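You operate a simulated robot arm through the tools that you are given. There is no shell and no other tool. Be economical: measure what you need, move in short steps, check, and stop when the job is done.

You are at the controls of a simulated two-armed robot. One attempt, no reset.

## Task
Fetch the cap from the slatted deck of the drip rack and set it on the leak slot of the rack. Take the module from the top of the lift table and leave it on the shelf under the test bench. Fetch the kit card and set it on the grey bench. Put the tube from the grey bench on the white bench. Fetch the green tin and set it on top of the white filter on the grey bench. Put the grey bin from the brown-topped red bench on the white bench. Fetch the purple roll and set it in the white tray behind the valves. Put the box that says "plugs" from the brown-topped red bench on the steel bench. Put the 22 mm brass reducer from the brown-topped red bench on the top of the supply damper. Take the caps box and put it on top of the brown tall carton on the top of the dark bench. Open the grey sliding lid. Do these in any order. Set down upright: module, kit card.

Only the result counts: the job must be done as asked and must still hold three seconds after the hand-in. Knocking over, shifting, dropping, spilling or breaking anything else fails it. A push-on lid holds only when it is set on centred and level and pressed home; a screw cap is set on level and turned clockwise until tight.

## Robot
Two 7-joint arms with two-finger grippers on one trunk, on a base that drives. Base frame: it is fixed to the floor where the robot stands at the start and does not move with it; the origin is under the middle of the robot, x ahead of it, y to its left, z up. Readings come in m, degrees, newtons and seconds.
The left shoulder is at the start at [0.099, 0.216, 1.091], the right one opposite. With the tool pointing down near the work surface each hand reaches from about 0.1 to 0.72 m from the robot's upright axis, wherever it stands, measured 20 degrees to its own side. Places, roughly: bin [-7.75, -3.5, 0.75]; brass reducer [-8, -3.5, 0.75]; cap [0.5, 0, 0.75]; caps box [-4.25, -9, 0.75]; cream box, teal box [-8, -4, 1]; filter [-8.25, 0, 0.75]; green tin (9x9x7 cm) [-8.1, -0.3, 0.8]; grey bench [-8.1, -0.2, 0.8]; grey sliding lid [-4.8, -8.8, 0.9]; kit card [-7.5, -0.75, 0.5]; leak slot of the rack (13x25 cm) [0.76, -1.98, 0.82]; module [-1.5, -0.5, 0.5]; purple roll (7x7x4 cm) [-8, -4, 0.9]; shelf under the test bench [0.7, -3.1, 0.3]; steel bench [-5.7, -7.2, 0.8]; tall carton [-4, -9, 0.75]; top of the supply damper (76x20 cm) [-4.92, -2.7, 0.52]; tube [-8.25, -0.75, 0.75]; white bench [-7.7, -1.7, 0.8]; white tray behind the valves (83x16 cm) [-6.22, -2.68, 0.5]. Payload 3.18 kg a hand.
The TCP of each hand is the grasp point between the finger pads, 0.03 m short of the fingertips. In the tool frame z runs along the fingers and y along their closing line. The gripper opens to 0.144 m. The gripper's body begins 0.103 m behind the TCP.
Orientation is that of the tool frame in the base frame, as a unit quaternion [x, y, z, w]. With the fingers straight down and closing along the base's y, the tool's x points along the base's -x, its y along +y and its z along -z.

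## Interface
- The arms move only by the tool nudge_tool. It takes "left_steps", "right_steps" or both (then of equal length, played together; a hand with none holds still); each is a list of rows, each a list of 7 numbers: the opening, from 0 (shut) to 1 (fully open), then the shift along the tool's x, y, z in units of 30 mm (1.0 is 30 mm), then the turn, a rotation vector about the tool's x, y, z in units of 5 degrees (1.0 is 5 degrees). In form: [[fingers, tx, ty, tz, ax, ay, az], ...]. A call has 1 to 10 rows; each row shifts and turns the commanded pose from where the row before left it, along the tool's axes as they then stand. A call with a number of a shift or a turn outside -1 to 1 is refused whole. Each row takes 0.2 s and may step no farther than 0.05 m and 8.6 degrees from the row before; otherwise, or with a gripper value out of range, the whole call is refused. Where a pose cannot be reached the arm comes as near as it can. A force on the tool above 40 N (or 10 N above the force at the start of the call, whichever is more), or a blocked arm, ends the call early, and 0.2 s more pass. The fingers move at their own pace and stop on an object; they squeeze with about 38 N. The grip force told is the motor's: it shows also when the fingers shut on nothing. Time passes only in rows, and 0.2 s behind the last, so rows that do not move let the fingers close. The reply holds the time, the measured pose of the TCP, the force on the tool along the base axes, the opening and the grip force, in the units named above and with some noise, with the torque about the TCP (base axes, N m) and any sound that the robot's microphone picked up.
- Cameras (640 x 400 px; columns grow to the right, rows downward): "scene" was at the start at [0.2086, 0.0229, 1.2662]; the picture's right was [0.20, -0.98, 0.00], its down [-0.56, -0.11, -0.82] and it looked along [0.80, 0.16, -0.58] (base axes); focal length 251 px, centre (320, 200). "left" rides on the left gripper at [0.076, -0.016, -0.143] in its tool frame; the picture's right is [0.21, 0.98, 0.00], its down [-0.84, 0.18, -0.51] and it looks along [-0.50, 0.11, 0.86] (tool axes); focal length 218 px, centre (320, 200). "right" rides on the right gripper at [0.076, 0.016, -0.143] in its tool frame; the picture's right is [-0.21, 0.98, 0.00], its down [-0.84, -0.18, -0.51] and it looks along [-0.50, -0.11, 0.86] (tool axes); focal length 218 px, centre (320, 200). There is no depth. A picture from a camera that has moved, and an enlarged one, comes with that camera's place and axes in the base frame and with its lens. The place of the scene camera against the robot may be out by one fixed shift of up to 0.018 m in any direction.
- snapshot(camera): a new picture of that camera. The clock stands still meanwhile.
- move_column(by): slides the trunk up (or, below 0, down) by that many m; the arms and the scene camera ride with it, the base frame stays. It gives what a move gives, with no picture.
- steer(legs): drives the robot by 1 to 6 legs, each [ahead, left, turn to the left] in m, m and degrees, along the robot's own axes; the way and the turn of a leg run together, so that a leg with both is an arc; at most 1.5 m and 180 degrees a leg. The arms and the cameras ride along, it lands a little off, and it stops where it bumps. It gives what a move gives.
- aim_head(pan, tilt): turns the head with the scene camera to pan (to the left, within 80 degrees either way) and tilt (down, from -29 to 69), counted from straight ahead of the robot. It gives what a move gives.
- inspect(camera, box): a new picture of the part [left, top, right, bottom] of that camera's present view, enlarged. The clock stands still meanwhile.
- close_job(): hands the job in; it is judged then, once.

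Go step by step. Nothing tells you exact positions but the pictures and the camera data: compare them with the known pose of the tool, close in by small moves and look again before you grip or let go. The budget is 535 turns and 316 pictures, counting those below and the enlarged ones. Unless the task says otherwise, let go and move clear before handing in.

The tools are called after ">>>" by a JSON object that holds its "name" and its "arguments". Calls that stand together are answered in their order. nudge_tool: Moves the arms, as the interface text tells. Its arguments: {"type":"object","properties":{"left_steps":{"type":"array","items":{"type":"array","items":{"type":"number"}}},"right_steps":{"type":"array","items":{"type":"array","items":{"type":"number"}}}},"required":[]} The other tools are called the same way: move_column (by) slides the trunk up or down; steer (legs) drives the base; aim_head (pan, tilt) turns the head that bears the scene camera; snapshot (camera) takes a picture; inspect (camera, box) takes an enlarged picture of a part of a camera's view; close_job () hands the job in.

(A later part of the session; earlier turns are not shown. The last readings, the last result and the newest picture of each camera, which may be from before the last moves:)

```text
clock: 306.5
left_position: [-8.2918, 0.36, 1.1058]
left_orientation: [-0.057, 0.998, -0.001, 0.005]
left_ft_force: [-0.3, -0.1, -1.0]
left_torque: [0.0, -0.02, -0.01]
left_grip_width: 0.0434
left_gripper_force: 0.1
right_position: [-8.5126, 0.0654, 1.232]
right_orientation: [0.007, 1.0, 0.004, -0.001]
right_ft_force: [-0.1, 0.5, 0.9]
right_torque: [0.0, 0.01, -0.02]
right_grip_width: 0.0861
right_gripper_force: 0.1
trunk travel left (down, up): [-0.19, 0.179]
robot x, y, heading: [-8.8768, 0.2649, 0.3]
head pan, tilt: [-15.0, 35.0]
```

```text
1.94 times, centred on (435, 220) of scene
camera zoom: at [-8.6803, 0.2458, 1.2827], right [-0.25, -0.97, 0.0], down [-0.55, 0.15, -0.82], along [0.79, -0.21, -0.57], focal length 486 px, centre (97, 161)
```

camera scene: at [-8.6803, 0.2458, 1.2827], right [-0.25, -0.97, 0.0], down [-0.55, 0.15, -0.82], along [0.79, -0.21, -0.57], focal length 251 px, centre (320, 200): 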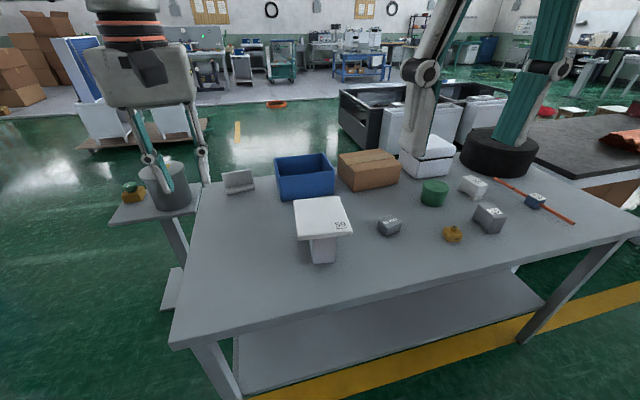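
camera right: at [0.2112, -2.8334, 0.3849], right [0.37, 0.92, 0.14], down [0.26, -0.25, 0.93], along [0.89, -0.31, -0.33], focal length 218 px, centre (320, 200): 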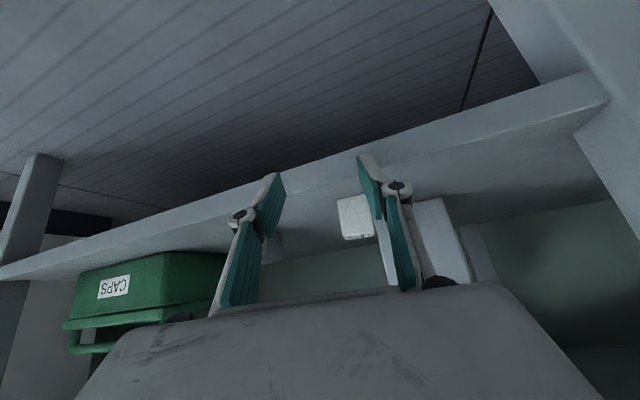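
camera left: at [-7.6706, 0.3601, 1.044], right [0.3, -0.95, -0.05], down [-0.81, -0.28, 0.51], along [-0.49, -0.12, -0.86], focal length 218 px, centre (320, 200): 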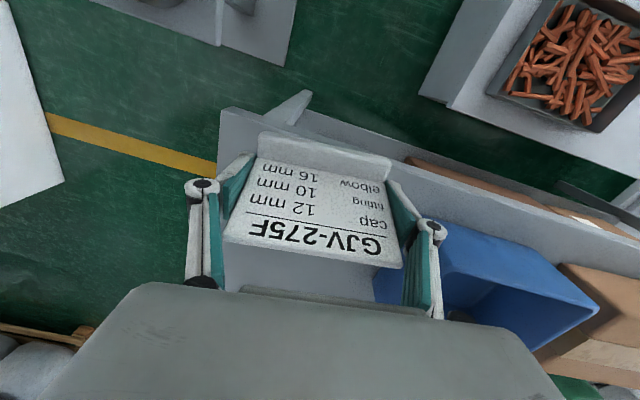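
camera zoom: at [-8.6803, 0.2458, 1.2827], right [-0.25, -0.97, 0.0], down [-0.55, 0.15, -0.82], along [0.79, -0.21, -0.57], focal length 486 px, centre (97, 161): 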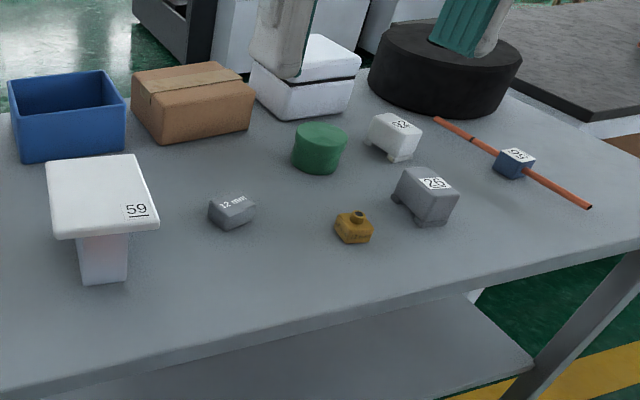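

The tin is at about (−8.09, −0.315), the filter at about (−8.23, 0.12), and the tube lies along x at y≈−0.67. I'll position myself for the right hand to take the tin.

>>> {"name": "steer", "arguments": {"legs": [[0.2, -0.26, 0]]}}

>>> {"name": "nudge_tool", "arguments": {"right_steps": [[0.9, -0.8, -0.9, 0.7, 0, 0, 0], [0.9, -0.8, -0.9, 0.7, 0, 0, 0], [0.9, -0.8, -0.9, 0.7, 0, 0, 0], [0.9, -0.8, -0.7, 0.7, 0, 0, 0], [0.9, -0.8, 0, 0.7, 0, 0, 0], [0.9, -0.8, 0, 0.7, 0, 0, 0], [0.9, -0.8, 0, 0.7, 0, 0, 0], [0.9, -0.5, 0, 0.7, 0, 0, 0]], "left_steps": [[0.3, 0.8, 0.3, -0.2, 0, 0, 0], [0.3, 0.8, 0.3, -0.2, 0, 0, 0], [0.3, 0.8, 0.3, 0, 0, 0, 0], [0.3, 0.8, 0.3, 0, 0, 0, 0], [0.3, 0.8, 0, 0, 0, 0, 0], [0.3, 0, 0, 0, 0, 0, 0], [0.3, 0, 0, 0, 0, 0, 0], [0.3, 0, 0, 0, 0, 0, 0]]}}

>>> {"name": "snapshot", "arguments": {"camera": "right"}}

>>> {"name": "snapshot", "arguments": {"camera": "scene"}}

```text
clock: 309.3
left_position: [-8.0932, 0.1083, 1.1067]
left_orientation: [-0.06, 0.998, -0.001, 0.004]
left_ft_force: [0.1, -0.2, -0.1]
left_torque: [0.02, 0.03, 0.02]
left_grip_width: 0.0431
left_gripper_force: 0.1
right_position: [-8.3111, -0.1872, 1.232]
right_orientation: [0.003, 1.0, 0.003, -0.001]
right_ft_force: [0.9, -0.3, -0.8]
right_torque: [0.04, 0.0, -0.01]
right_grip_width: 0.0866
right_gripper_force: 0.1
trunk travel left (down, up): [-0.19, 0.179]
robot x, y, heading: [-8.6737, 0.0059, 0.5]
head pan, tilt: [-15.0, 35.0]
```

```text
clock: 311.1
left_position: [-8.2162, 0.1299, 1.1166]
left_orientation: [-0.06, 0.998, -0.002, 0.004]
left_ft_force: [0.3, 0.0, 0.9]
left_torque: [0.02, 0.02, 0.01]
left_grip_width: 0.043
left_gripper_force: 0.0
right_position: [-8.1283, -0.2914, 1.0611]
right_orientation: [0.004, 1.0, 0.004, -0.001]
right_ft_force: [0.2, -0.4, 0.1]
right_torque: [-0.02, 0.02, -0.01]
right_grip_width: 0.1295
right_gripper_force: 0.0
trunk travel left (down, up): [-0.19, 0.179]
robot x, y, heading: [-8.6747, 0.0102, 0.8]
head pan, tilt: [-15.0, 35.0]
```

```text
214 pictures are left
camera right: at [-8.2042, -0.276, 1.2049], right [0.22, 0.98, 0.01], down [0.84, -0.19, 0.5], along [0.49, -0.1, -0.86], focal length 218 px, centre (320, 200)
```

right: 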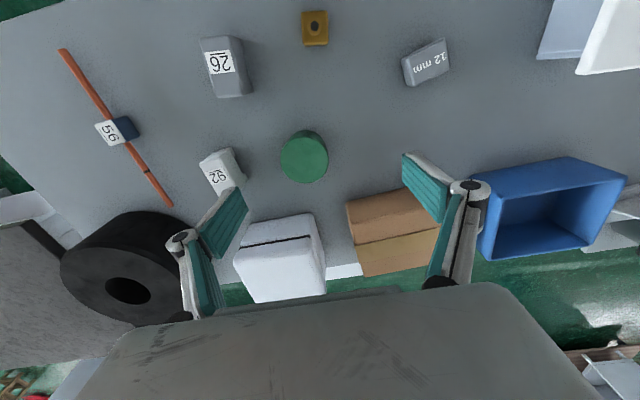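

```text
213 pictures are left
camera scene: at [-8.4805, -0.0086, 1.2825], right [-0.25, -0.97, 0.0], down [-0.56, 0.14, -0.82], along [0.79, -0.2, -0.57], focal length 251 px, centre (320, 200)
```

scene: 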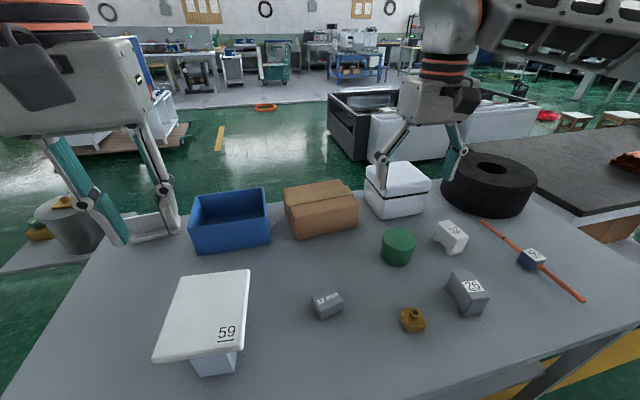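

I'll move over the tin and go down around it.

>>> {"name": "nudge_tool", "arguments": {"right_steps": [[0.9, -0.7, -0.6, 0.5, 0, 0, 0], [0.9, -0.7, -0.6, 1, 0, 0, 0], [0.9, 0, 0, 1, 0, 0, 0], [0.9, 0, 0, 1, 0, 0, 0], [0.9, 0, 0, 1, 0, 0, 0], [0.9, 0, 0, 1, 0, 0, 0]]}}

>>> {"name": "snapshot", "arguments": {"camera": "right"}}

```text
clock: 312.5
left_position: [-8.2156, 0.1285, 1.1166]
left_orientation: [-0.06, 0.998, 0.0, 0.005]
left_ft_force: [0.0, -0.5, 0.2]
left_torque: [0.05, 0.0, -0.04]
left_grip_width: 0.0432
left_gripper_force: 0.0
right_position: [-8.0887, -0.3254, 0.8977]
right_orientation: [0.003, 1.0, 0.003, -0.002]
right_ft_force: [-0.7, -0.4, 0.1]
right_torque: [0.04, 0.01, -0.02]
right_grip_width: 0.1296
right_gripper_force: 0.1
trunk travel left (down, up): [-0.19, 0.179]
robot x, y, heading: [-8.6726, 0.0074, 0.8]
head pan, tilt: [-15.0, 35.0]
```

```text
212 pictures are left
camera right: at [-8.164, -0.3101, 1.0412], right [0.22, 0.98, 0.01], down [0.84, -0.19, 0.5], along [0.49, -0.1, -0.86], focal length 218 px, centre (320, 200)
```

right: 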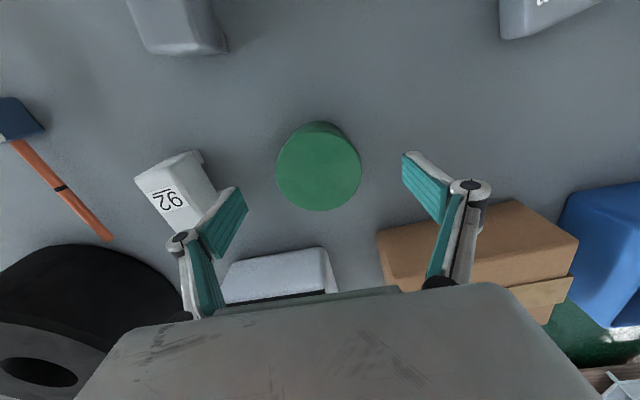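

>>> {"name": "nudge_tool", "arguments": {"right_steps": [[0.9, -0.2, -0.08, 1, 0, 0, 0], [0.9, 0, 0, 1, 0, 0, 0], [0.9, 0, 0, 0.95, 0, 0, 0], [0.5, 0, 0, 0, 0, 0, 0], [0.4, 0, 0, 0, 0, 0, 0], [0.4, 0, 0, 0, 0, 0, 0]]}}

>>> {"name": "snapshot", "arguments": {"camera": "right"}}

```text
clock: 313.9
left_position: [-8.216, 0.1287, 1.1171]
left_orientation: [-0.06, 0.998, -0.001, 0.004]
left_ft_force: [0.1, -0.3, 1.0]
left_torque: [-0.01, 0.02, -0.01]
left_grip_width: 0.0432
left_gripper_force: 0.1
right_position: [-8.0821, -0.3257, 0.8099]
right_orientation: [0.003, 1.0, 0.003, -0.002]
right_ft_force: [-0.8, 0.3, -0.5]
right_torque: [0.01, -0.01, 0.02]
right_grip_width: 0.0798
right_gripper_force: 38.6
trunk travel left (down, up): [-0.19, 0.179]
robot x, y, heading: [-8.6749, 0.0056, 0.4]
head pan, tilt: [-15.0, 35.0]
```

```text
211 pictures are left
camera right: at [-8.1577, -0.3104, 0.953], right [0.22, 0.98, 0.01], down [0.84, -0.19, 0.5], along [0.49, -0.1, -0.86], focal length 218 px, centre (320, 200)
```

right: 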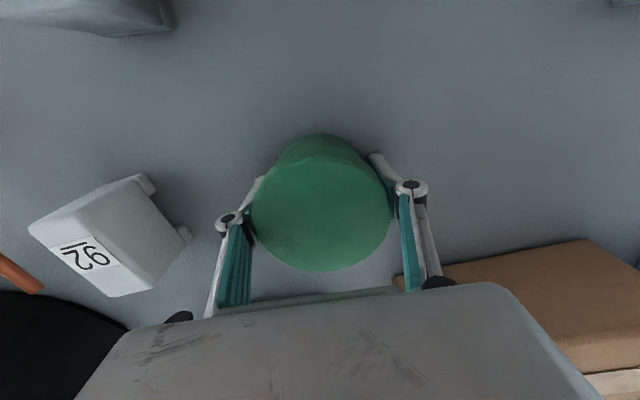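

Tin gripped. I'll lift it and clear the left hand away from the filter.

>>> {"name": "nudge_tool", "arguments": {"right_steps": [[0.4, 0, 0, -0.5, 0, 0, 0], [0.4, 0, 0, -1, 0, 0, 0], [0.4, 0, 0, -1, 0, 0, 0], [0.4, 0, 0, -1, 0, 0, 0], [0.4, 0, 0, -1, 0, 0, 0], [0.4, 0, 0, -1, 0, 0, 0], [0.4, 0.5, 0, -1, 0, 0, 0], [0.4, 0.8, 0.3, -1, 0, 0, 0], [0.4, 0.8, 0.9, 0, 0, 0, 0], [0.4, 0.8, 0.9, 0, 0, 0, 0]], "left_steps": [[0.3, 0, 1, 0, 0, 0, 0], [0.3, 0, 1, 0, 0, 0, 0], [0.3, 0, 1, 0, 0, 0, 0], [0.3, 0, 1, 0, 0, 0, 0], [0.3, 0, 1, 0, 0, 0, 0], [0.3, 0, 1, 0, 0, 0, 0], [0.3, 0, 1, 0, 0, 0, 0], [0.3, 0, 1, 0, 0, 0, 0], [0.3, 0, 0, 0, 0, 0, 0], [0.3, 0, 0, 0, 0, 0, 0]]}}

>>> {"name": "aim_head", "arguments": {"pan": 15, "tilt": 45}}

>>> {"name": "snapshot", "arguments": {"camera": "scene"}}

>>> {"name": "snapshot", "arguments": {"camera": "right"}}

```text
clock: 316.1
left_position: [-8.245, 0.3685, 1.1152]
left_orientation: [-0.06, 0.998, -0.001, 0.004]
left_ft_force: [0.1, 0.0, 0.6]
left_torque: [-0.04, 0.0, 0.01]
left_grip_width: 0.0431
left_gripper_force: 0.0
right_position: [-8.1714, -0.266, 1.0345]
right_orientation: [0.003, 1.0, 0.002, -0.002]
right_ft_force: [0.3, 0.2, -2.0]
right_torque: [-0.03, 0.0, 0.02]
right_grip_width: 0.08
right_gripper_force: 37.7
trunk travel left (down, up): [-0.19, 0.179]
robot x, y, heading: [-8.6788, 0.0084, 0.6]
head pan, tilt: [-15.0, 35.0]
```

```text
clock: 317.1
left_position: [-8.2445, 0.3677, 1.115]
left_orientation: [-0.06, 0.998, -0.001, 0.005]
left_ft_force: [0.1, 0.4, -0.9]
left_torque: [0.0, -0.01, -0.02]
left_grip_width: 0.0434
left_gripper_force: 0.0
right_position: [-8.1699, -0.2683, 1.0356]
right_orientation: [0.004, 1.0, 0.003, -0.002]
right_ft_force: [0.2, 0.0, -3.1]
right_torque: [-0.01, 0.02, 0.02]
right_grip_width: 0.08
right_gripper_force: 37.8
trunk travel left (down, up): [-0.19, 0.179]
robot x, y, heading: [-8.6738, 0.0045, 0.7]
head pan, tilt: [15.0, 45.0]
```

```text
210 pictures are left
camera scene: at [-8.4879, 0.0351, 1.2678], right [0.27, -0.96, 0.0], down [-0.68, -0.19, -0.71], along [0.68, 0.19, -0.71], focal length 251 px, centre (320, 200)
```

scene: 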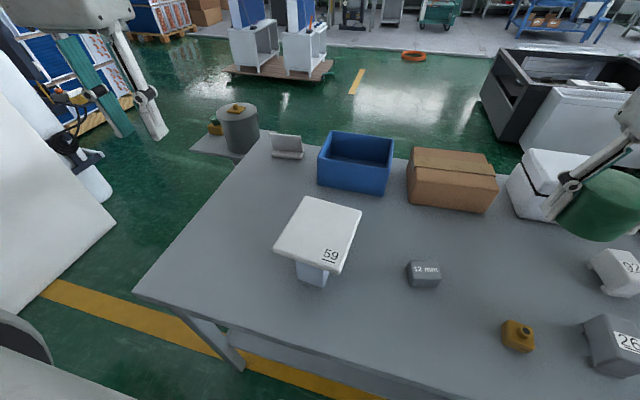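

```text
209 pictures are left
camera right: at [-8.2457, -0.2515, 1.1783], right [0.22, 0.98, 0.01], down [0.84, -0.19, 0.5], along [0.49, -0.1, -0.86], focal length 218 px, centre (320, 200)
```

right: 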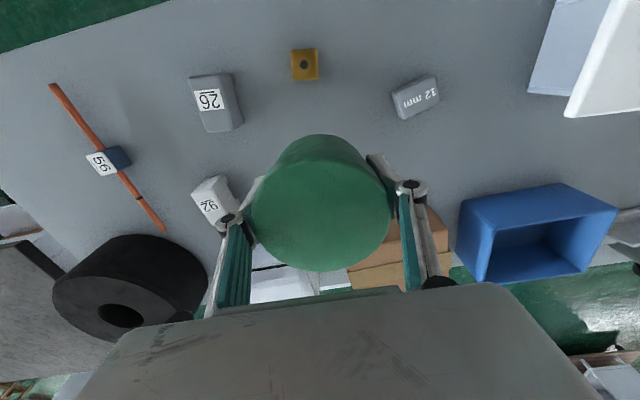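

The filter's top is centred at about (−8.23, 0.11, 0.92). I'll carry the tin over.

>>> {"name": "nudge_tool", "arguments": {"right_steps": [[0.4, 0.2, 1, 0, 0, 0, 0], [0.4, 0.2, 1, 0, 0, 0, 0], [0.4, 0.2, 1, 0, 0, 0, 0], [0.4, 0.2, 1, 0, 0, 0, 0], [0.4, 0.2, 1, 0, 0, 0, 0], [0.4, 0.2, 1, 0, 0, 0, 0], [0.4, 0.2, 1, 0, 0, 0, 0], [0.4, 0.2, 1, 0, 0, 0, 0], [0.4, 0.2, 1, 0, 0, 0, 0], [0.4, 0.2, 1, 0, 0, 0, 0]]}}

>>> {"name": "nudge_tool", "arguments": {"right_steps": [[0.4, 0, 1, 0, 0, 0, 0], [0.4, 0, 1, 0, 0, 0, 0], [0.4, 0, 0.6, 0, 0, 0, 0]]}}

>>> {"name": "snapshot", "arguments": {"camera": "right"}}

>>> {"name": "snapshot", "arguments": {"camera": "scene"}}

```text
clock: 319.3
left_position: [-8.246, 0.3684, 1.1154]
left_orientation: [-0.06, 0.998, -0.001, 0.005]
left_ft_force: [0.3, -0.3, 0.2]
left_torque: [-0.01, 0.05, 0.0]
left_grip_width: 0.0432
left_gripper_force: 0.1
right_position: [-8.2255, 0.0363, 1.036]
right_orientation: [0.003, 1.0, 0.002, -0.001]
right_ft_force: [0.2, 0.6, -3.4]
right_torque: [0.0, -0.03, 0.01]
right_grip_width: 0.0798
right_gripper_force: 38.2
trunk travel left (down, up): [-0.19, 0.179]
robot x, y, heading: [-8.6744, 0.0066, 0.7]
head pan, tilt: [15.0, 45.0]
```

```text
clock: 320.1
left_position: [-8.2453, 0.3698, 1.1146]
left_orientation: [-0.06, 0.998, -0.001, 0.005]
left_ft_force: [0.8, -0.7, -0.6]
left_torque: [-0.01, -0.01, 0.02]
left_grip_width: 0.0433
left_gripper_force: 0.0
right_position: [-8.2233, 0.1143, 1.0385]
right_orientation: [0.003, 1.0, 0.003, -0.002]
right_ft_force: [-0.4, 0.1, -2.5]
right_torque: [-0.02, 0.01, 0.03]
right_grip_width: 0.0799
right_gripper_force: 38.0
trunk travel left (down, up): [-0.19, 0.179]
robot x, y, heading: [-8.6728, 0.0079, 0.5]
head pan, tilt: [15.0, 45.0]
```

```text
208 pictures are left
camera right: at [-8.2995, 0.1301, 1.1808], right [0.22, 0.98, 0.01], down [0.84, -0.19, 0.5], along [0.49, -0.1, -0.86], focal length 218 px, centre (320, 200)
```

right: 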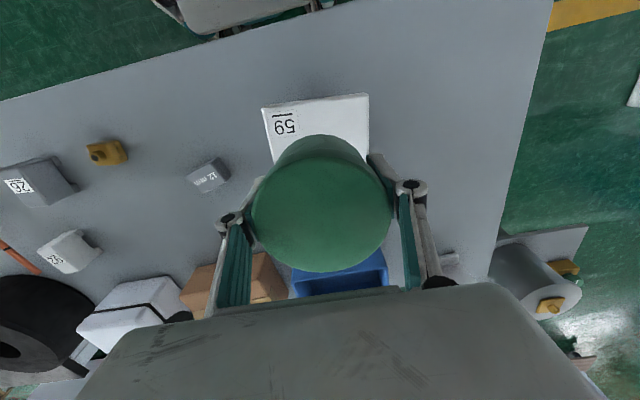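

```text
207 pictures are left
camera scene: at [-8.488, 0.036, 1.2678], right [0.27, -0.96, 0.0], down [-0.68, -0.19, -0.71], along [0.68, 0.19, -0.71], focal length 251 px, centre (320, 200)
```

scene: 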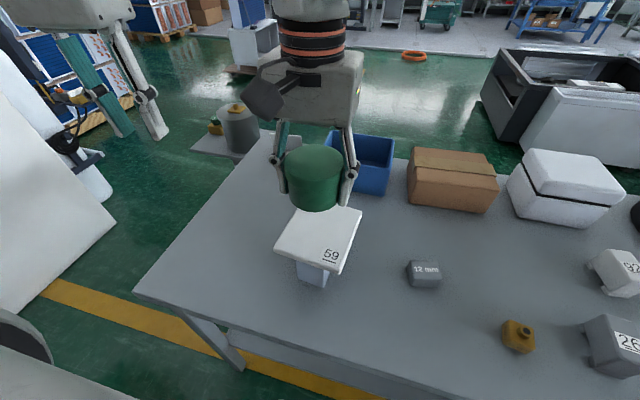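

Tin is centred above the filter lid. I'll lower it gently to contact.

>>> {"name": "nudge_tool", "arguments": {"right_steps": [[0.4, -0.15, 0, 1, 0, 0, 0], [0.4, 0, 0, 0.6, 0, 0, 0], [0.4, 0, 0, 0.2, 0, 0, 0], [0.4, 0, 0, 0.13, 0, 0, 0], [0.4, 0, 0, 0.13, 0, 0, 0], [0.4, 0, 0, 0.1, 0, 0, 0]]}}

>>> {"name": "inspect", "arguments": {"camera": "scene", "box": [230, 120, 410, 300]}}

```text
clock: 321.5
left_position: [-8.2448, 0.3679, 1.1155]
left_orientation: [-0.06, 0.998, -0.001, 0.004]
left_ft_force: [0.1, 0.1, 0.3]
left_torque: [-0.01, 0.0, 0.01]
left_grip_width: 0.0432
left_gripper_force: 0.1
right_position: [-8.2215, 0.1132, 0.9733]
right_orientation: [0.004, 1.0, 0.002, -0.002]
right_ft_force: [0.6, -0.4, -1.8]
right_torque: [-0.01, 0.06, -0.02]
right_grip_width: 0.0797
right_gripper_force: 37.1
trunk travel left (down, up): [-0.19, 0.179]
robot x, y, heading: [-8.6755, 0.0056, 0.7]
head pan, tilt: [15.0, 45.0]
```

```text
2.22 times, centred on (320, 210) of scene
camera zoom: at [-8.4879, 0.0353, 1.2678], right [0.27, -0.96, 0.0], down [-0.68, -0.19, -0.71], along [0.68, 0.19, -0.71], focal length 557 px, centre (320, 178)
```

zoom: 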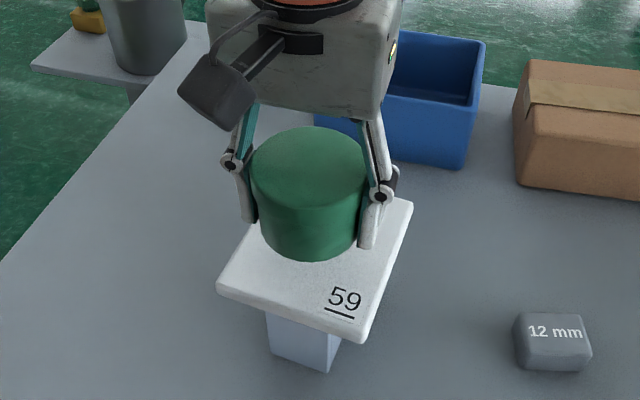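

Nearly touching. I'll continue until contact.

>>> {"name": "nudge_tool", "arguments": {"right_steps": [[0.4, 0.15, 0, 0.1, 0, 0, 0], [0.4, 0, 0, 0.1, 0, 0, 0], [0.4, 0, 0, 0.1, 0, 0, 0], [0.4, 0, 0, 0.1, 0, 0, 0]]}}

```text
clock: 322.5
left_position: [-8.2443, 0.3669, 1.1165]
left_orientation: [-0.06, 0.998, -0.001, 0.004]
left_ft_force: [0.7, 0.2, -0.3]
left_torque: [0.0, 0.02, -0.01]
left_grip_width: 0.0432
left_gripper_force: 0.1
right_position: [-8.2259, 0.1148, 0.9596]
right_orientation: [0.004, 1.0, 0.004, -0.002]
right_ft_force: [-0.2, 0.0, -2.2]
right_torque: [0.05, 0.01, 0.0]
right_grip_width: 0.0796
right_gripper_force: 38.1
trunk travel left (down, up): [-0.19, 0.179]
robot x, y, heading: [-8.6763, 0.0078, 0.5]
head pan, tilt: [15.0, 45.0]
```

>>> {"name": "nudge_tool", "arguments": {"right_steps": [[0.4, 0, 0, 0.1, 0, 0, 0], [0.4, 0, 0, 0.1, 0, 0, 0], [0.4, 0, 0, 0.1, 0, 0, 0]]}}

>>> {"name": "inspect", "arguments": {"camera": "scene", "box": [230, 120, 410, 300]}}

```text
clock: 323.3
left_position: [-8.2447, 0.3694, 1.1159]
left_orientation: [-0.06, 0.998, -0.001, 0.005]
left_ft_force: [0.8, -0.9, -0.2]
left_torque: [0.02, 0.01, 0.0]
left_grip_width: 0.0432
left_gripper_force: 0.1
right_position: [-8.2246, 0.1133, 0.9501]
right_orientation: [0.004, 1.0, 0.003, -0.001]
right_ft_force: [0.3, 0.9, -2.0]
right_torque: [-0.02, 0.0, -0.03]
right_grip_width: 0.0799
right_gripper_force: 38.5
trunk travel left (down, up): [-0.19, 0.179]
robot x, y, heading: [-8.673, 0.0031, 0.9]
head pan, tilt: [15.0, 45.0]
```

```text
2.22 times, centred on (320, 210) of scene
camera zoom: at [-8.4879, 0.0353, 1.2678], right [0.27, -0.96, 0.0], down [-0.68, -0.19, -0.71], along [0.68, 0.19, -0.71], focal length 557 px, centre (320, 178)
```

zoom: 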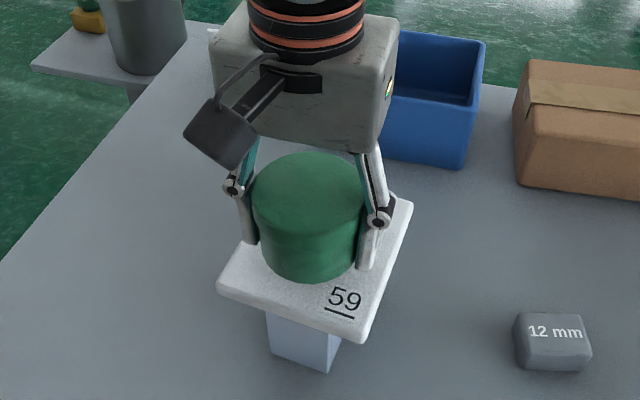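

>>> {"name": "nudge_tool", "arguments": {"right_steps": [[0.4, 0, 0, 0.1, 0, 0, 0], [0.4, 0, 0, 0.1, 0, 0, 0], [0.4, 0, 0, 0.1, 0, 0, 0], [0.4, 0, 0, 0.1, 0, 0, 0]]}}

```text
clock: 324.3
left_position: [-8.2447, 0.3682, 1.1155]
left_orientation: [-0.06, 0.998, -0.002, 0.004]
left_ft_force: [-0.1, 0.7, 0.0]
left_torque: [0.03, -0.01, 0.03]
left_grip_width: 0.0432
left_gripper_force: 0.2
right_position: [-8.226, 0.1135, 0.94]
right_orientation: [0.003, 1.0, 0.003, -0.002]
right_ft_force: [-0.8, 0.0, -2.7]
right_torque: [0.01, 0.02, 0.0]
right_grip_width: 0.0797
right_gripper_force: 38.5
trunk travel left (down, up): [-0.19, 0.179]
robot x, y, heading: [-8.6727, 0.004, 0.8]
head pan, tilt: [15.0, 45.0]
```

>>> {"name": "nudge_tool", "arguments": {"right_steps": [[0.4, 0, 0, 0.12, 0, 0, 0], [0.4, 0, 0, 0.12, 0, 0, 0], [0.4, 0, 0, 0.12, 0, 0, 0], [0.4, 0, 0, 0.1, 0, 0, 0]]}}

>>> {"name": "inspect", "arguments": {"camera": "scene", "box": [230, 120, 410, 300]}}

```text
clock: 325.3
left_position: [-8.2451, 0.3684, 1.1168]
left_orientation: [-0.06, 0.998, -0.001, 0.006]
left_ft_force: [0.5, 0.6, 0.5]
left_torque: [0.0, -0.01, -0.03]
left_grip_width: 0.0433
left_gripper_force: 0.0
right_position: [-8.227, 0.1146, 0.9297]
right_orientation: [0.006, 1.0, 0.005, 0.002]
right_ft_force: [1.2, -2.4, 26.3]
right_torque: [-0.17, 0.33, -0.03]
right_grip_width: 0.0799
right_gripper_force: 37.9
trunk travel left (down, up): [-0.19, 0.179]
robot x, y, heading: [-8.6722, 0.0071, 0.5]
head pan, tilt: [15.0, 45.0]
```

```text
2.22 times, centred on (320, 210) of scene
camera zoom: at [-8.4899, 0.0348, 1.2688], right [0.27, -0.96, 0.0], down [-0.68, -0.19, -0.71], along [0.68, 0.19, -0.71], focal length 557 px, centre (320, 178)
```

zoom: 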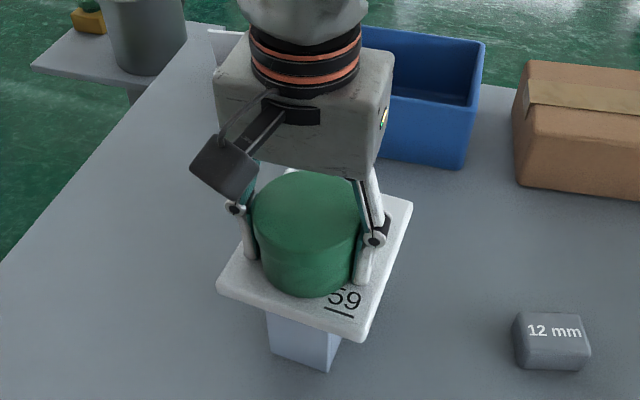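

Contact, but the tin sits about 2 cm toward me from the lid's centre. I'll lift it a little, move it forward and set it down again.

>>> {"name": "nudge_tool", "arguments": {"right_steps": [[0.4, 0, 0, -0.3, 0, 0, 0], [0.4, -0.33, 0, 0, 0, 0, 0], [0.4, -0.33, -0.05, 0, 0, 0, 0], [0.4, 0, 0, 0.12, 0, 0, 0], [0.4, 0, 0, 0.1, 0, 0, 0]]}}

>>> {"name": "inspect", "arguments": {"camera": "scene", "box": [230, 120, 410, 300]}}

```text
clock: 326.5
left_position: [-8.245, 0.3679, 1.1167]
left_orientation: [-0.06, 0.998, -0.001, 0.005]
left_ft_force: [0.3, 0.5, -0.6]
left_torque: [-0.02, 0.06, 0.0]
left_grip_width: 0.0429
left_gripper_force: 0.0
right_position: [-8.2071, 0.1122, 0.9285]
right_orientation: [0.005, 1.0, 0.006, -0.001]
right_ft_force: [0.9, -0.6, 8.4]
right_torque: [0.18, -0.24, -0.03]
right_grip_width: 0.0797
right_gripper_force: 37.5
trunk travel left (down, up): [-0.19, 0.179]
robot x, y, heading: [-8.6735, 0.005, 0.5]
head pan, tilt: [15.0, 45.0]
```

```text
2.22 times, centred on (320, 210) of scene
camera zoom: at [-8.4888, 0.035, 1.2682], right [0.27, -0.96, 0.0], down [-0.68, -0.19, -0.71], along [0.68, 0.19, -0.71], focal length 557 px, centre (320, 178)
```

zoom: 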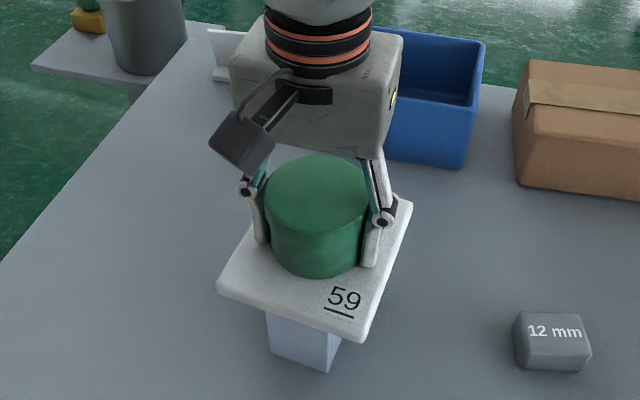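

Centred now and in light contact. I'll open and rise.

>>> {"name": "nudge_tool", "arguments": {"right_steps": [[0.65, 0, 0, 0, 0, 0, 0], [0.75, 0, 0, 0, 0, 0, 0], [0.75, 0, 0, -0.5, 0, 0, 0], [0.75, 0, 0, -1, 0, 0, 0], [0.75, 0, 0, -1, 0, 0, 0], [0.75, 0, 0, -1, 0, 0, 0], [0.75, 0, 0, -1, 0, 0, 0], [0.75, 0, -0.5, -1, 0, 0, 0], [0.75, 0, -1, -0.5, 0, 0, 0], [0.75, 0, -1, 0, 0, 0, 0]]}}

>>> {"name": "inspect", "arguments": {"camera": "scene", "box": [230, 120, 410, 300]}}

```text
clock: 328.7
left_position: [-8.2451, 0.3681, 1.116]
left_orientation: [-0.06, 0.998, -0.001, 0.005]
left_ft_force: [0.4, -0.4, 0.4]
left_torque: [0.02, -0.01, 0.0]
left_grip_width: 0.0432
left_gripper_force: 0.1
right_position: [-8.206, 0.0358, 1.1069]
right_orientation: [0.003, 1.0, 0.004, -0.001]
right_ft_force: [-0.9, 0.1, 0.6]
right_torque: [-0.03, -0.01, 0.0]
right_grip_width: 0.1078
right_gripper_force: 0.2
trunk travel left (down, up): [-0.19, 0.179]
robot x, y, heading: [-8.6751, 0.0088, 0.6]
head pan, tilt: [15.0, 45.0]
```

```text
2.22 times, centred on (320, 210) of scene
camera zoom: at [-8.488, 0.0345, 1.2678], right [0.27, -0.96, 0.0], down [-0.68, -0.19, -0.71], along [0.68, 0.19, -0.71], focal length 557 px, centre (320, 178)
```

zoom: 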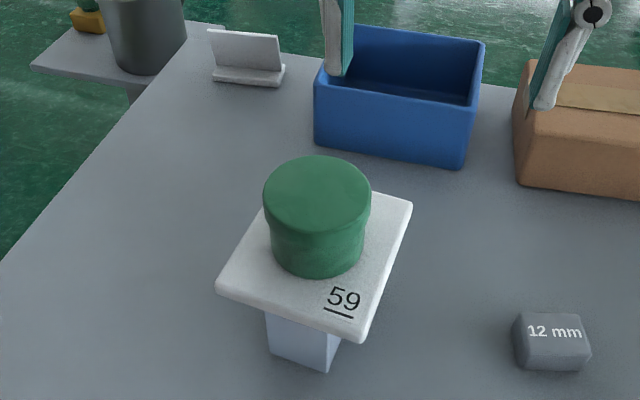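

The tin rests on the filter. Now I'll shift right to the tube.

>>> {"name": "steer", "arguments": {"legs": [[0, -0.5, -0.5]]}}

>>> {"name": "nudge_tool", "arguments": {"right_steps": [[0.5, 0, -1, 0.4, 0, 0, 0], [0.5, 0, -1, 0.4, 0, 0, 0], [0.5, 0, -1, 0.4, 0, 0, 0], [0.5, 0, -1, 0.4, 0, 0, 0], [0.5, 0, -1, 0.4, 0, 0, 0], [0.5, 0, -1, 0.4, 0, 0, 0], [0.5, 0, -0.5, 0.4, 0, 0, 0]]}}

>>> {"name": "aim_head", "arguments": {"pan": -10, "tilt": 45}}

>>> {"name": "snapshot", "arguments": {"camera": "scene"}}

>>> {"name": "snapshot", "arguments": {"camera": "right"}}

```text
clock: 333.6
left_position: [-8.2385, -0.1338, 1.117]
left_orientation: [-0.055, 0.998, -0.001, 0.004]
left_ft_force: [-0.9, -0.2, 0.2]
left_torque: [0.01, 0.03, 0.01]
left_grip_width: 0.0432
left_gripper_force: 0.0
right_position: [-8.2019, -0.4648, 1.1066]
right_orientation: [0.008, 1.0, 0.003, -0.003]
right_ft_force: [-0.2, -0.5, -0.2]
right_torque: [0.0, 0.01, 0.0]
right_grip_width: 0.1079
right_gripper_force: 0.0
trunk travel left (down, up): [-0.19, 0.179]
robot x, y, heading: [-8.6724, -0.4923, 0.1]
head pan, tilt: [15.0, 45.0]
```

```text
clock: 335.2
left_position: [-8.2376, -0.1338, 1.1156]
left_orientation: [-0.056, 0.998, -0.001, 0.004]
left_ft_force: [0.3, -0.1, -0.2]
left_torque: [0.0, 0.0, -0.01]
left_grip_width: 0.0431
left_gripper_force: 0.0
right_position: [-8.2051, -0.6592, 1.021]
right_orientation: [0.008, 1.0, 0.003, -0.002]
right_ft_force: [-0.1, 0.1, -0.1]
right_torque: [0.01, 0.03, 0.02]
right_grip_width: 0.0717
right_gripper_force: 0.1
trunk travel left (down, up): [-0.19, 0.179]
robot x, y, heading: [-8.6732, -0.4922, 0.1]
head pan, tilt: [15.0, 45.0]
```

```text
clock: 336.1
left_position: [-8.239, -0.1335, 1.1159]
left_orientation: [-0.056, 0.998, -0.002, 0.004]
left_ft_force: [-0.8, 0.0, 0.6]
left_torque: [-0.01, 0.03, 0.03]
left_grip_width: 0.0433
left_gripper_force: 0.0
right_position: [-8.2065, -0.6589, 1.0209]
right_orientation: [0.008, 1.0, 0.003, -0.001]
right_ft_force: [-0.1, 0.4, 0.5]
right_torque: [0.01, -0.02, 0.04]
right_grip_width: 0.0718
right_gripper_force: 0.0
trunk travel left (down, up): [-0.19, 0.179]
robot x, y, heading: [-8.6736, -0.4889, 0.2]
head pan, tilt: [-10.0, 45.0]
```

```text
201 pictures are left
camera scene: at [-8.4832, -0.4999, 1.2678], right [-0.17, -0.99, 0.0], down [-0.7, 0.12, -0.71], along [0.7, -0.12, -0.71], focal length 251 px, centre (320, 200)
```

scene: 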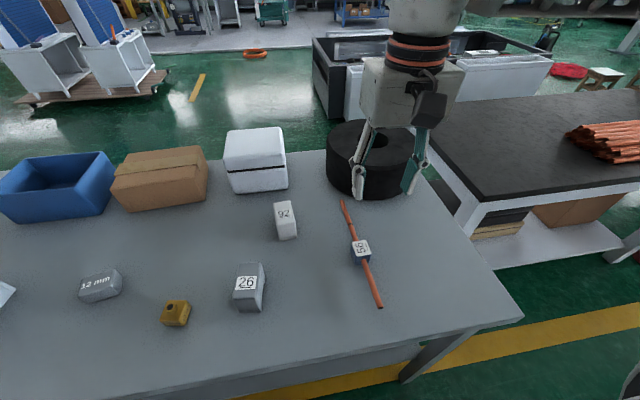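

```text
200 pictures are left
camera right: at [-8.2804, -0.6421, 1.165], right [0.22, 0.97, 0.01], down [0.84, -0.2, 0.5], along [0.49, -0.11, -0.86], focal length 218 px, centre (320, 200)
```

right: 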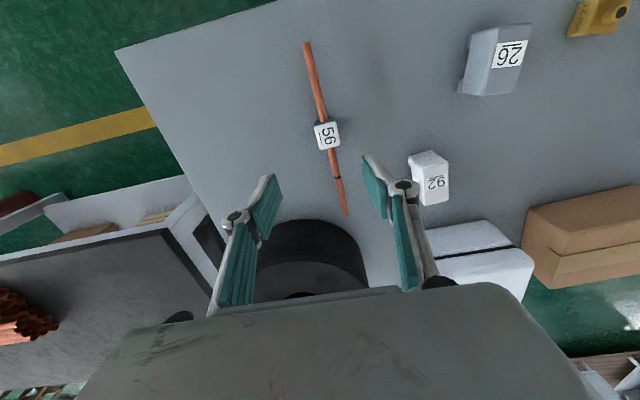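

The tube lies exactly along x at y −0.648, with its "56" tag at x −8.19. I'll grip it there.

>>> {"name": "nudge_tool", "arguments": {"right_steps": [[0.5, -0.5, 0.37, 0.8, 0, 0, 0], [0.5, 0, 0, 1, 0, 0, 0], [0.5, 0, 0, 1, 0, 0, 0], [0.5, 0, 0, 1, 0, 0, 0], [0.5, 0, 0, 1, 0, 0, 0]]}}

>>> {"name": "snapshot", "arguments": {"camera": "right"}}

```text
clock: 337.3
left_position: [-8.2375, -0.1339, 1.1155]
left_orientation: [-0.057, 0.998, 0.0, 0.004]
left_ft_force: [0.0, -0.4, -0.3]
left_torque: [0.0, 0.07, 0.01]
left_grip_width: 0.0432
left_gripper_force: 0.1
right_position: [-8.1896, -0.6467, 0.8755]
right_orientation: [0.008, 1.0, 0.002, -0.002]
right_ft_force: [-0.3, -0.1, -1.1]
right_torque: [0.01, 0.0, -0.02]
right_grip_width: 0.0718
right_gripper_force: 0.0
trunk travel left (down, up): [-0.19, 0.179]
robot x, y, heading: [-8.6699, -0.4909, -0.1]
head pan, tilt: [-10.0, 45.0]
```

```text
199 pictures are left
camera right: at [-8.2651, -0.6307, 1.0188], right [0.22, 0.97, 0.01], down [0.84, -0.2, 0.5], along [0.49, -0.11, -0.86], focal length 218 px, centre (320, 200)
```

right: 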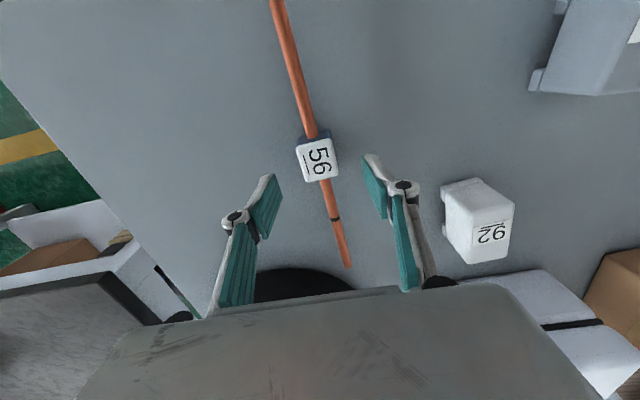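

>>> {"name": "nudge_tool", "arguments": {"right_steps": [[0.5, -0.05, -0.12, 1, 0, 0, 0], [0.5, 0, 0, 1, 0, 0, 0], [0.5, 0, 0, 0.3, 0, 0, 0], [0.2, 0, 0, 0, 0, 0, 0], [0, 0, 0, 0, 0, 0, 0], [0, 0, 0, 0, 0, 0, 0]]}}

>>> {"name": "nudge_tool", "arguments": {"right_steps": [[0, 0, 0, -0.5, 0, 0, 0], [0, 0, 0, -1, 0, 0, 0], [0, 0, 0, -1, 0, 0, 0], [0, 0, 0, -1, 0, 0, 0], [0, 0, 0, -1, 0, 0, 0], [0, 0, 0, -1, 0, 0, 0], [0, 0, 0, -1, 0, 0, 0], [0, 0, 0, -1, 0, 0, 0]]}}

>>> {"name": "snapshot", "arguments": {"camera": "right"}}

```text
clock: 338.7
left_position: [-8.2406, -0.1334, 1.1173]
left_orientation: [-0.056, 0.998, -0.001, 0.005]
left_ft_force: [0.6, 0.4, -0.6]
left_torque: [0.01, 0.02, -0.01]
left_grip_width: 0.0432
left_gripper_force: 0.1
right_position: [-8.1899, -0.65, 0.8097]
right_orientation: [0.008, 1.0, 0.004, 0.002]
right_ft_force: [3.8, -11.0, 32.3]
right_torque: [-0.55, -0.02, 0.04]
right_grip_width: 0.0351
right_gripper_force: 38.3
trunk travel left (down, up): [-0.19, 0.179]
robot x, y, heading: [-8.6738, -0.4919, 0.1]
head pan, tilt: [-10.0, 45.0]
```

```text
clock: 340.5
left_position: [-8.2399, -0.1334, 1.1167]
left_orientation: [-0.056, 0.998, -0.002, 0.005]
left_ft_force: [0.0, 0.6, 0.2]
left_torque: [-0.01, -0.02, 0.01]
left_grip_width: 0.0433
left_gripper_force: 0.1
right_position: [-8.1885, -0.6534, 1.0342]
right_orientation: [0.008, 1.0, 0.003, 0.0]
right_ft_force: [-0.2, -0.2, -0.6]
right_torque: [-0.01, -0.02, 0.0]
right_grip_width: 0.0353
right_gripper_force: 38.2
trunk travel left (down, up): [-0.19, 0.179]
robot x, y, heading: [-8.6701, -0.4939, 0.0]
head pan, tilt: [-10.0, 45.0]
```

```text
198 pictures are left
camera right: at [-8.2636, -0.6362, 1.1782], right [0.22, 0.97, 0.01], down [0.84, -0.2, 0.5], along [0.49, -0.11, -0.86], focal length 218 px, centre (320, 200)
```

right: 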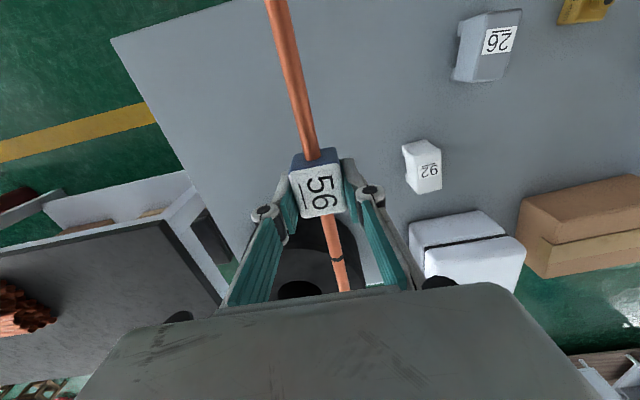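

Tube is held. I'll drive right to y≈−1.25 and then forward to the back of the white bench.

>>> {"name": "steer", "arguments": {"legs": [[0, -0.76, 0], [0.28, 0, 0]]}}

>>> {"name": "snapshot", "arguments": {"camera": "scene"}}

>>> {"name": "snapshot", "arguments": {"camera": "right"}}

```text
clock: 349.2
left_position: [-7.956, -0.9154, 1.115]
left_orientation: [-0.049, 0.999, -0.001, 0.004]
left_ft_force: [0.6, 0.2, 0.2]
left_torque: [0.0, 0.04, 0.02]
left_grip_width: 0.0433
left_gripper_force: 0.0
right_position: [-7.9126, -1.4361, 1.0335]
right_orientation: [0.016, 1.0, 0.003, -0.001]
right_ft_force: [0.6, 0.3, -1.1]
right_torque: [-0.02, 0.05, -0.03]
right_grip_width: 0.0351
right_gripper_force: 38.2
trunk travel left (down, up): [-0.19, 0.179]
robot x, y, heading: [-8.3911, -1.2645, -0.7]
head pan, tilt: [-10.0, 45.0]
```

```text
197 pictures are left
camera scene: at [-8.2061, -1.2778, 1.2678], right [-0.19, -0.98, 0.0], down [-0.69, 0.13, -0.71], along [0.69, -0.13, -0.71], focal length 251 px, centre (320, 200)
```

scene: 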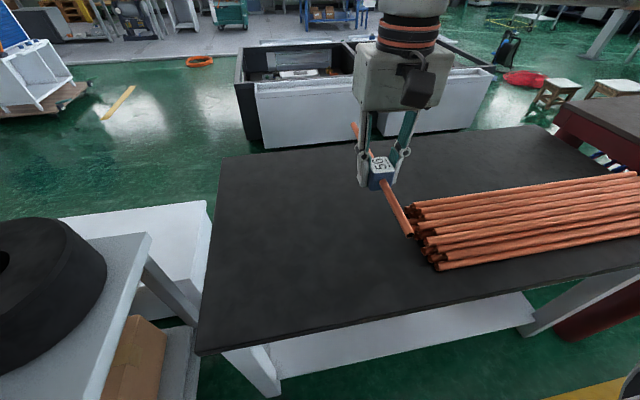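

```text
196 pictures are left
camera right: at [-7.9881, -1.4177, 1.1773], right [0.24, 0.97, 0.01], down [0.84, -0.21, 0.5], along [0.49, -0.12, -0.86], focal length 218 px, centre (320, 200)
```

right: 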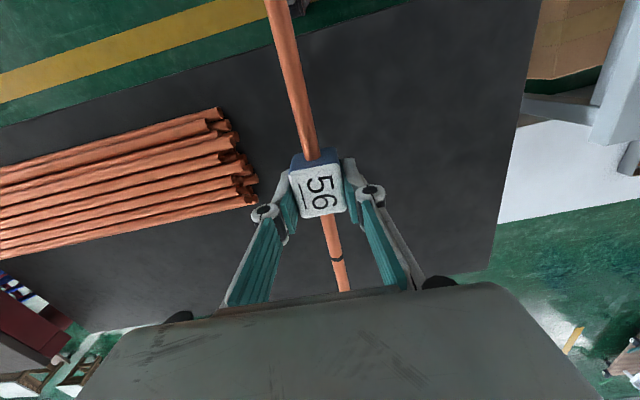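

There is free space at y≈−1.35 left of the copper bars. I'll move over and lower.

>>> {"name": "nudge_tool", "arguments": {"right_steps": [[0, -0.9, 0.5, 0.3, 0, 0, 0], [0, -0.9, 0.5, 0.3, 0, 0, 0], [0, -0.9, 0.5, 0.3, 0, 0, 0], [0, -0.9, 0.5, 0.5, 0, 0, 0], [0, -0.9, 0.5, 0.8, 0, 0, 0], [0, -0.7, 0.3, 1, 0, 0, 0], [0, 0, 0, 1, 0, 0, 0], [0, 0, 0, 1, 0, 0, 0]]}}

>>> {"name": "snapshot", "arguments": {"camera": "scene"}}

```text
clock: 351.0
left_position: [-7.9556, -0.9161, 1.1145]
left_orientation: [-0.049, 0.999, -0.001, 0.003]
left_ft_force: [0.1, 0.4, -0.7]
left_torque: [0.02, -0.02, 0.03]
left_grip_width: 0.043
left_gripper_force: 0.1
right_position: [-7.7555, -1.3558, 0.8773]
right_orientation: [0.016, 1.0, 0.002, -0.003]
right_ft_force: [0.2, -0.4, -1.2]
right_torque: [0.01, 0.02, -0.02]
right_grip_width: 0.0352
right_gripper_force: 38.0
trunk travel left (down, up): [-0.19, 0.179]
robot x, y, heading: [-8.3958, -1.2712, -0.6]
head pan, tilt: [-10.0, 45.0]
```

```text
195 pictures are left
camera scene: at [-8.2058, -1.2778, 1.2676], right [-0.19, -0.98, 0.0], down [-0.7, 0.13, -0.71], along [0.69, -0.13, -0.71], focal length 251 px, centre (320, 200)
```

scene: 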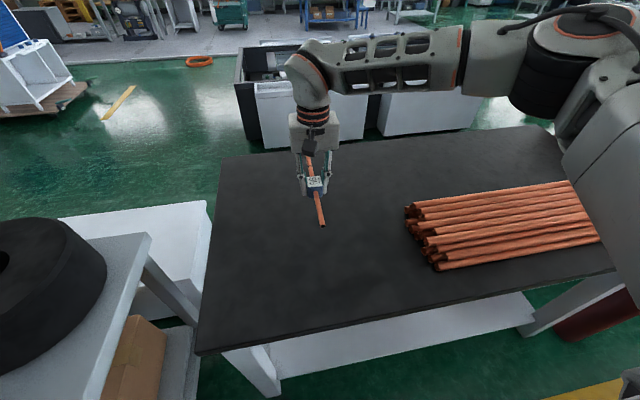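

>>> {"name": "nudge_tool", "arguments": {"right_steps": [[0, 0, 0, 1, 0, 0, 0], [0, 0, 0, 0.5, 0, 0, 0], [0, 0, 0, 0.3, 0, 0, 0], [0, 0, 0, 0.2, 0, 0, 0], [0, 0, 0, 0.15, 0, 0, 0], [0, 0, 0, 0.15, 0, 0, 0], [0, 0, 0, 0.15, 0, 0, 0]]}}

>>> {"name": "inspect", "arguments": {"camera": "scene", "box": [240, 100, 400, 250]}}

```text
clock: 352.6
left_position: [-7.9571, -0.9154, 1.1166]
left_orientation: [-0.048, 0.999, -0.001, 0.004]
left_ft_force: [0.1, 0.3, 0.1]
left_torque: [-0.01, 0.01, 0.02]
left_grip_width: 0.0429
left_gripper_force: 0.0
right_position: [-7.7558, -1.3549, 0.804]
right_orientation: [0.016, 1.0, 0.003, -0.002]
right_ft_force: [0.4, -1.0, -2.0]
right_torque: [-0.03, -0.03, 0.02]
right_grip_width: 0.0351
right_gripper_force: 38.3
trunk travel left (down, up): [-0.19, 0.179]
robot x, y, heading: [-8.3961, -1.266, -0.7]
head pan, tilt: [-10.0, 45.0]
```

```text
2.67 times, centred on (320, 175) of scene
camera zoom: at [-8.2065, -1.2778, 1.2678], right [-0.19, -0.98, 0.0], down [-0.69, 0.13, -0.71], along [0.69, -0.13, -0.71], focal length 668 px, centre (320, 267)
```

zoom: 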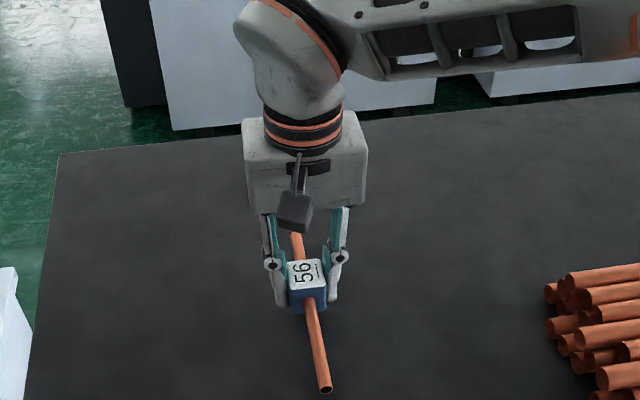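

>>> {"name": "nudge_tool", "arguments": {"right_steps": [[0, 0, 0, 0.15, 0, 0, 0], [0, 0, 0, 0.15, 0, 0, 0], [0, 0, 0, 0.15, 0, 0, 0], [0, 0, 0, 0.15, 0, 0, 0], [0, 0, 0, 0.15, 0, 0, 0]]}}

```text
clock: 353.8
left_position: [-7.9596, -0.9154, 1.119]
left_orientation: [-0.049, 0.999, -0.003, 0.007]
left_ft_force: [0.3, 1.0, -0.2]
left_torque: [-0.01, 0.02, 0.01]
left_grip_width: 0.0432
left_gripper_force: 0.1
right_position: [-7.7552, -1.3565, 0.7895]
right_orientation: [0.016, 1.0, 0.005, 0.003]
right_ft_force: [-2.5, -5.2, 35.9]
right_torque: [-0.71, 0.62, 0.1]
right_grip_width: 0.0352
right_gripper_force: 38.4
trunk travel left (down, up): [-0.19, 0.179]
robot x, y, heading: [-8.3969, -1.2675, -0.8]
head pan, tilt: [-10.0, 45.0]
```

Contact. I'll ease off, open and rise.

>>> {"name": "nudge_tool", "arguments": {"right_steps": [[0, 0, 0, -0.15, 0, 0, 0], [0.4, 0, 0, 0, 0, 0, 0], [0.5, 0, 0, 0, 0, 0, 0], [0.5, 0, 0, -0.7, 0, 0, 0], [0.5, 0, 0, -1, 0, 0, 0], [0.5, 0, 0, -1, 0, 0, 0], [0.5, 0, 0, -1, 0, 0, 0], [0.5, 0.4, 0, -1, 0, 0, 0], [0.5, 0.8, 0, -1, 0, 0, 0], [0.5, 0.8, 0, -1, 0, 0, 0]]}}

>>> {"name": "aim_head", "arguments": {"pan": -45, "tilt": 25}}

>>> {"name": "snapshot", "arguments": {"camera": "scene"}}

>>> {"name": "snapshot", "arguments": {"camera": "right"}}

```text
clock: 356.0
left_position: [-7.9577, -0.916, 1.1154]
left_orientation: [-0.048, 0.999, -0.001, 0.006]
left_ft_force: [-0.1, -0.8, 0.3]
left_torque: [0.04, 0.0, 0.03]
left_grip_width: 0.0431
left_gripper_force: 0.1
right_position: [-7.8157, -1.3528, 0.9879]
right_orientation: [0.016, 1.0, 0.002, -0.001]
right_ft_force: [-0.7, -0.1, 0.2]
right_torque: [0.01, 0.0, 0.04]
right_grip_width: 0.0719
right_gripper_force: 0.1
trunk travel left (down, up): [-0.19, 0.179]
robot x, y, heading: [-8.3929, -1.2662, -0.7]
head pan, tilt: [-10.0, 45.0]
```

```text
clock: 357.0
left_position: [-7.9561, -0.9148, 1.1157]
left_orientation: [-0.048, 0.999, -0.001, 0.004]
left_ft_force: [0.2, -0.3, 0.0]
left_torque: [0.01, -0.01, -0.03]
left_grip_width: 0.0432
left_gripper_force: 0.0
right_position: [-7.8142, -1.3525, 0.9851]
right_orientation: [0.016, 1.0, 0.002, -0.001]
right_ft_force: [0.4, 0.5, 0.6]
right_torque: [0.0, -0.05, -0.01]
right_grip_width: 0.0721
right_gripper_force: 0.1
trunk travel left (down, up): [-0.19, 0.179]
robot x, y, heading: [-8.3953, -1.2699, -0.7]
head pan, tilt: [-45.0, 25.0]
```

```text
193 pictures are left
camera scene: at [-8.2223, -1.3285, 1.2984], right [-0.72, -0.7, 0.0], down [-0.3, 0.3, -0.91], along [0.63, -0.65, -0.42], focal length 251 px, centre (320, 200)
```

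scene: 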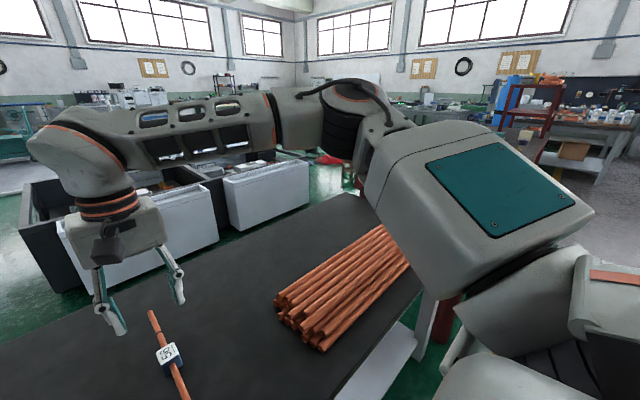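

```text
192 pictures are left
camera right: at [-7.8896, -1.3351, 1.1293], right [0.24, 0.97, 0.01], down [0.84, -0.21, 0.5], along [0.49, -0.12, -0.86], focal length 218 px, centre (320, 200)
```

right: 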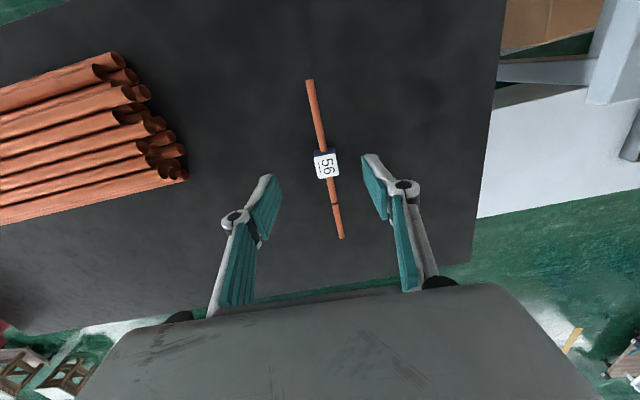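

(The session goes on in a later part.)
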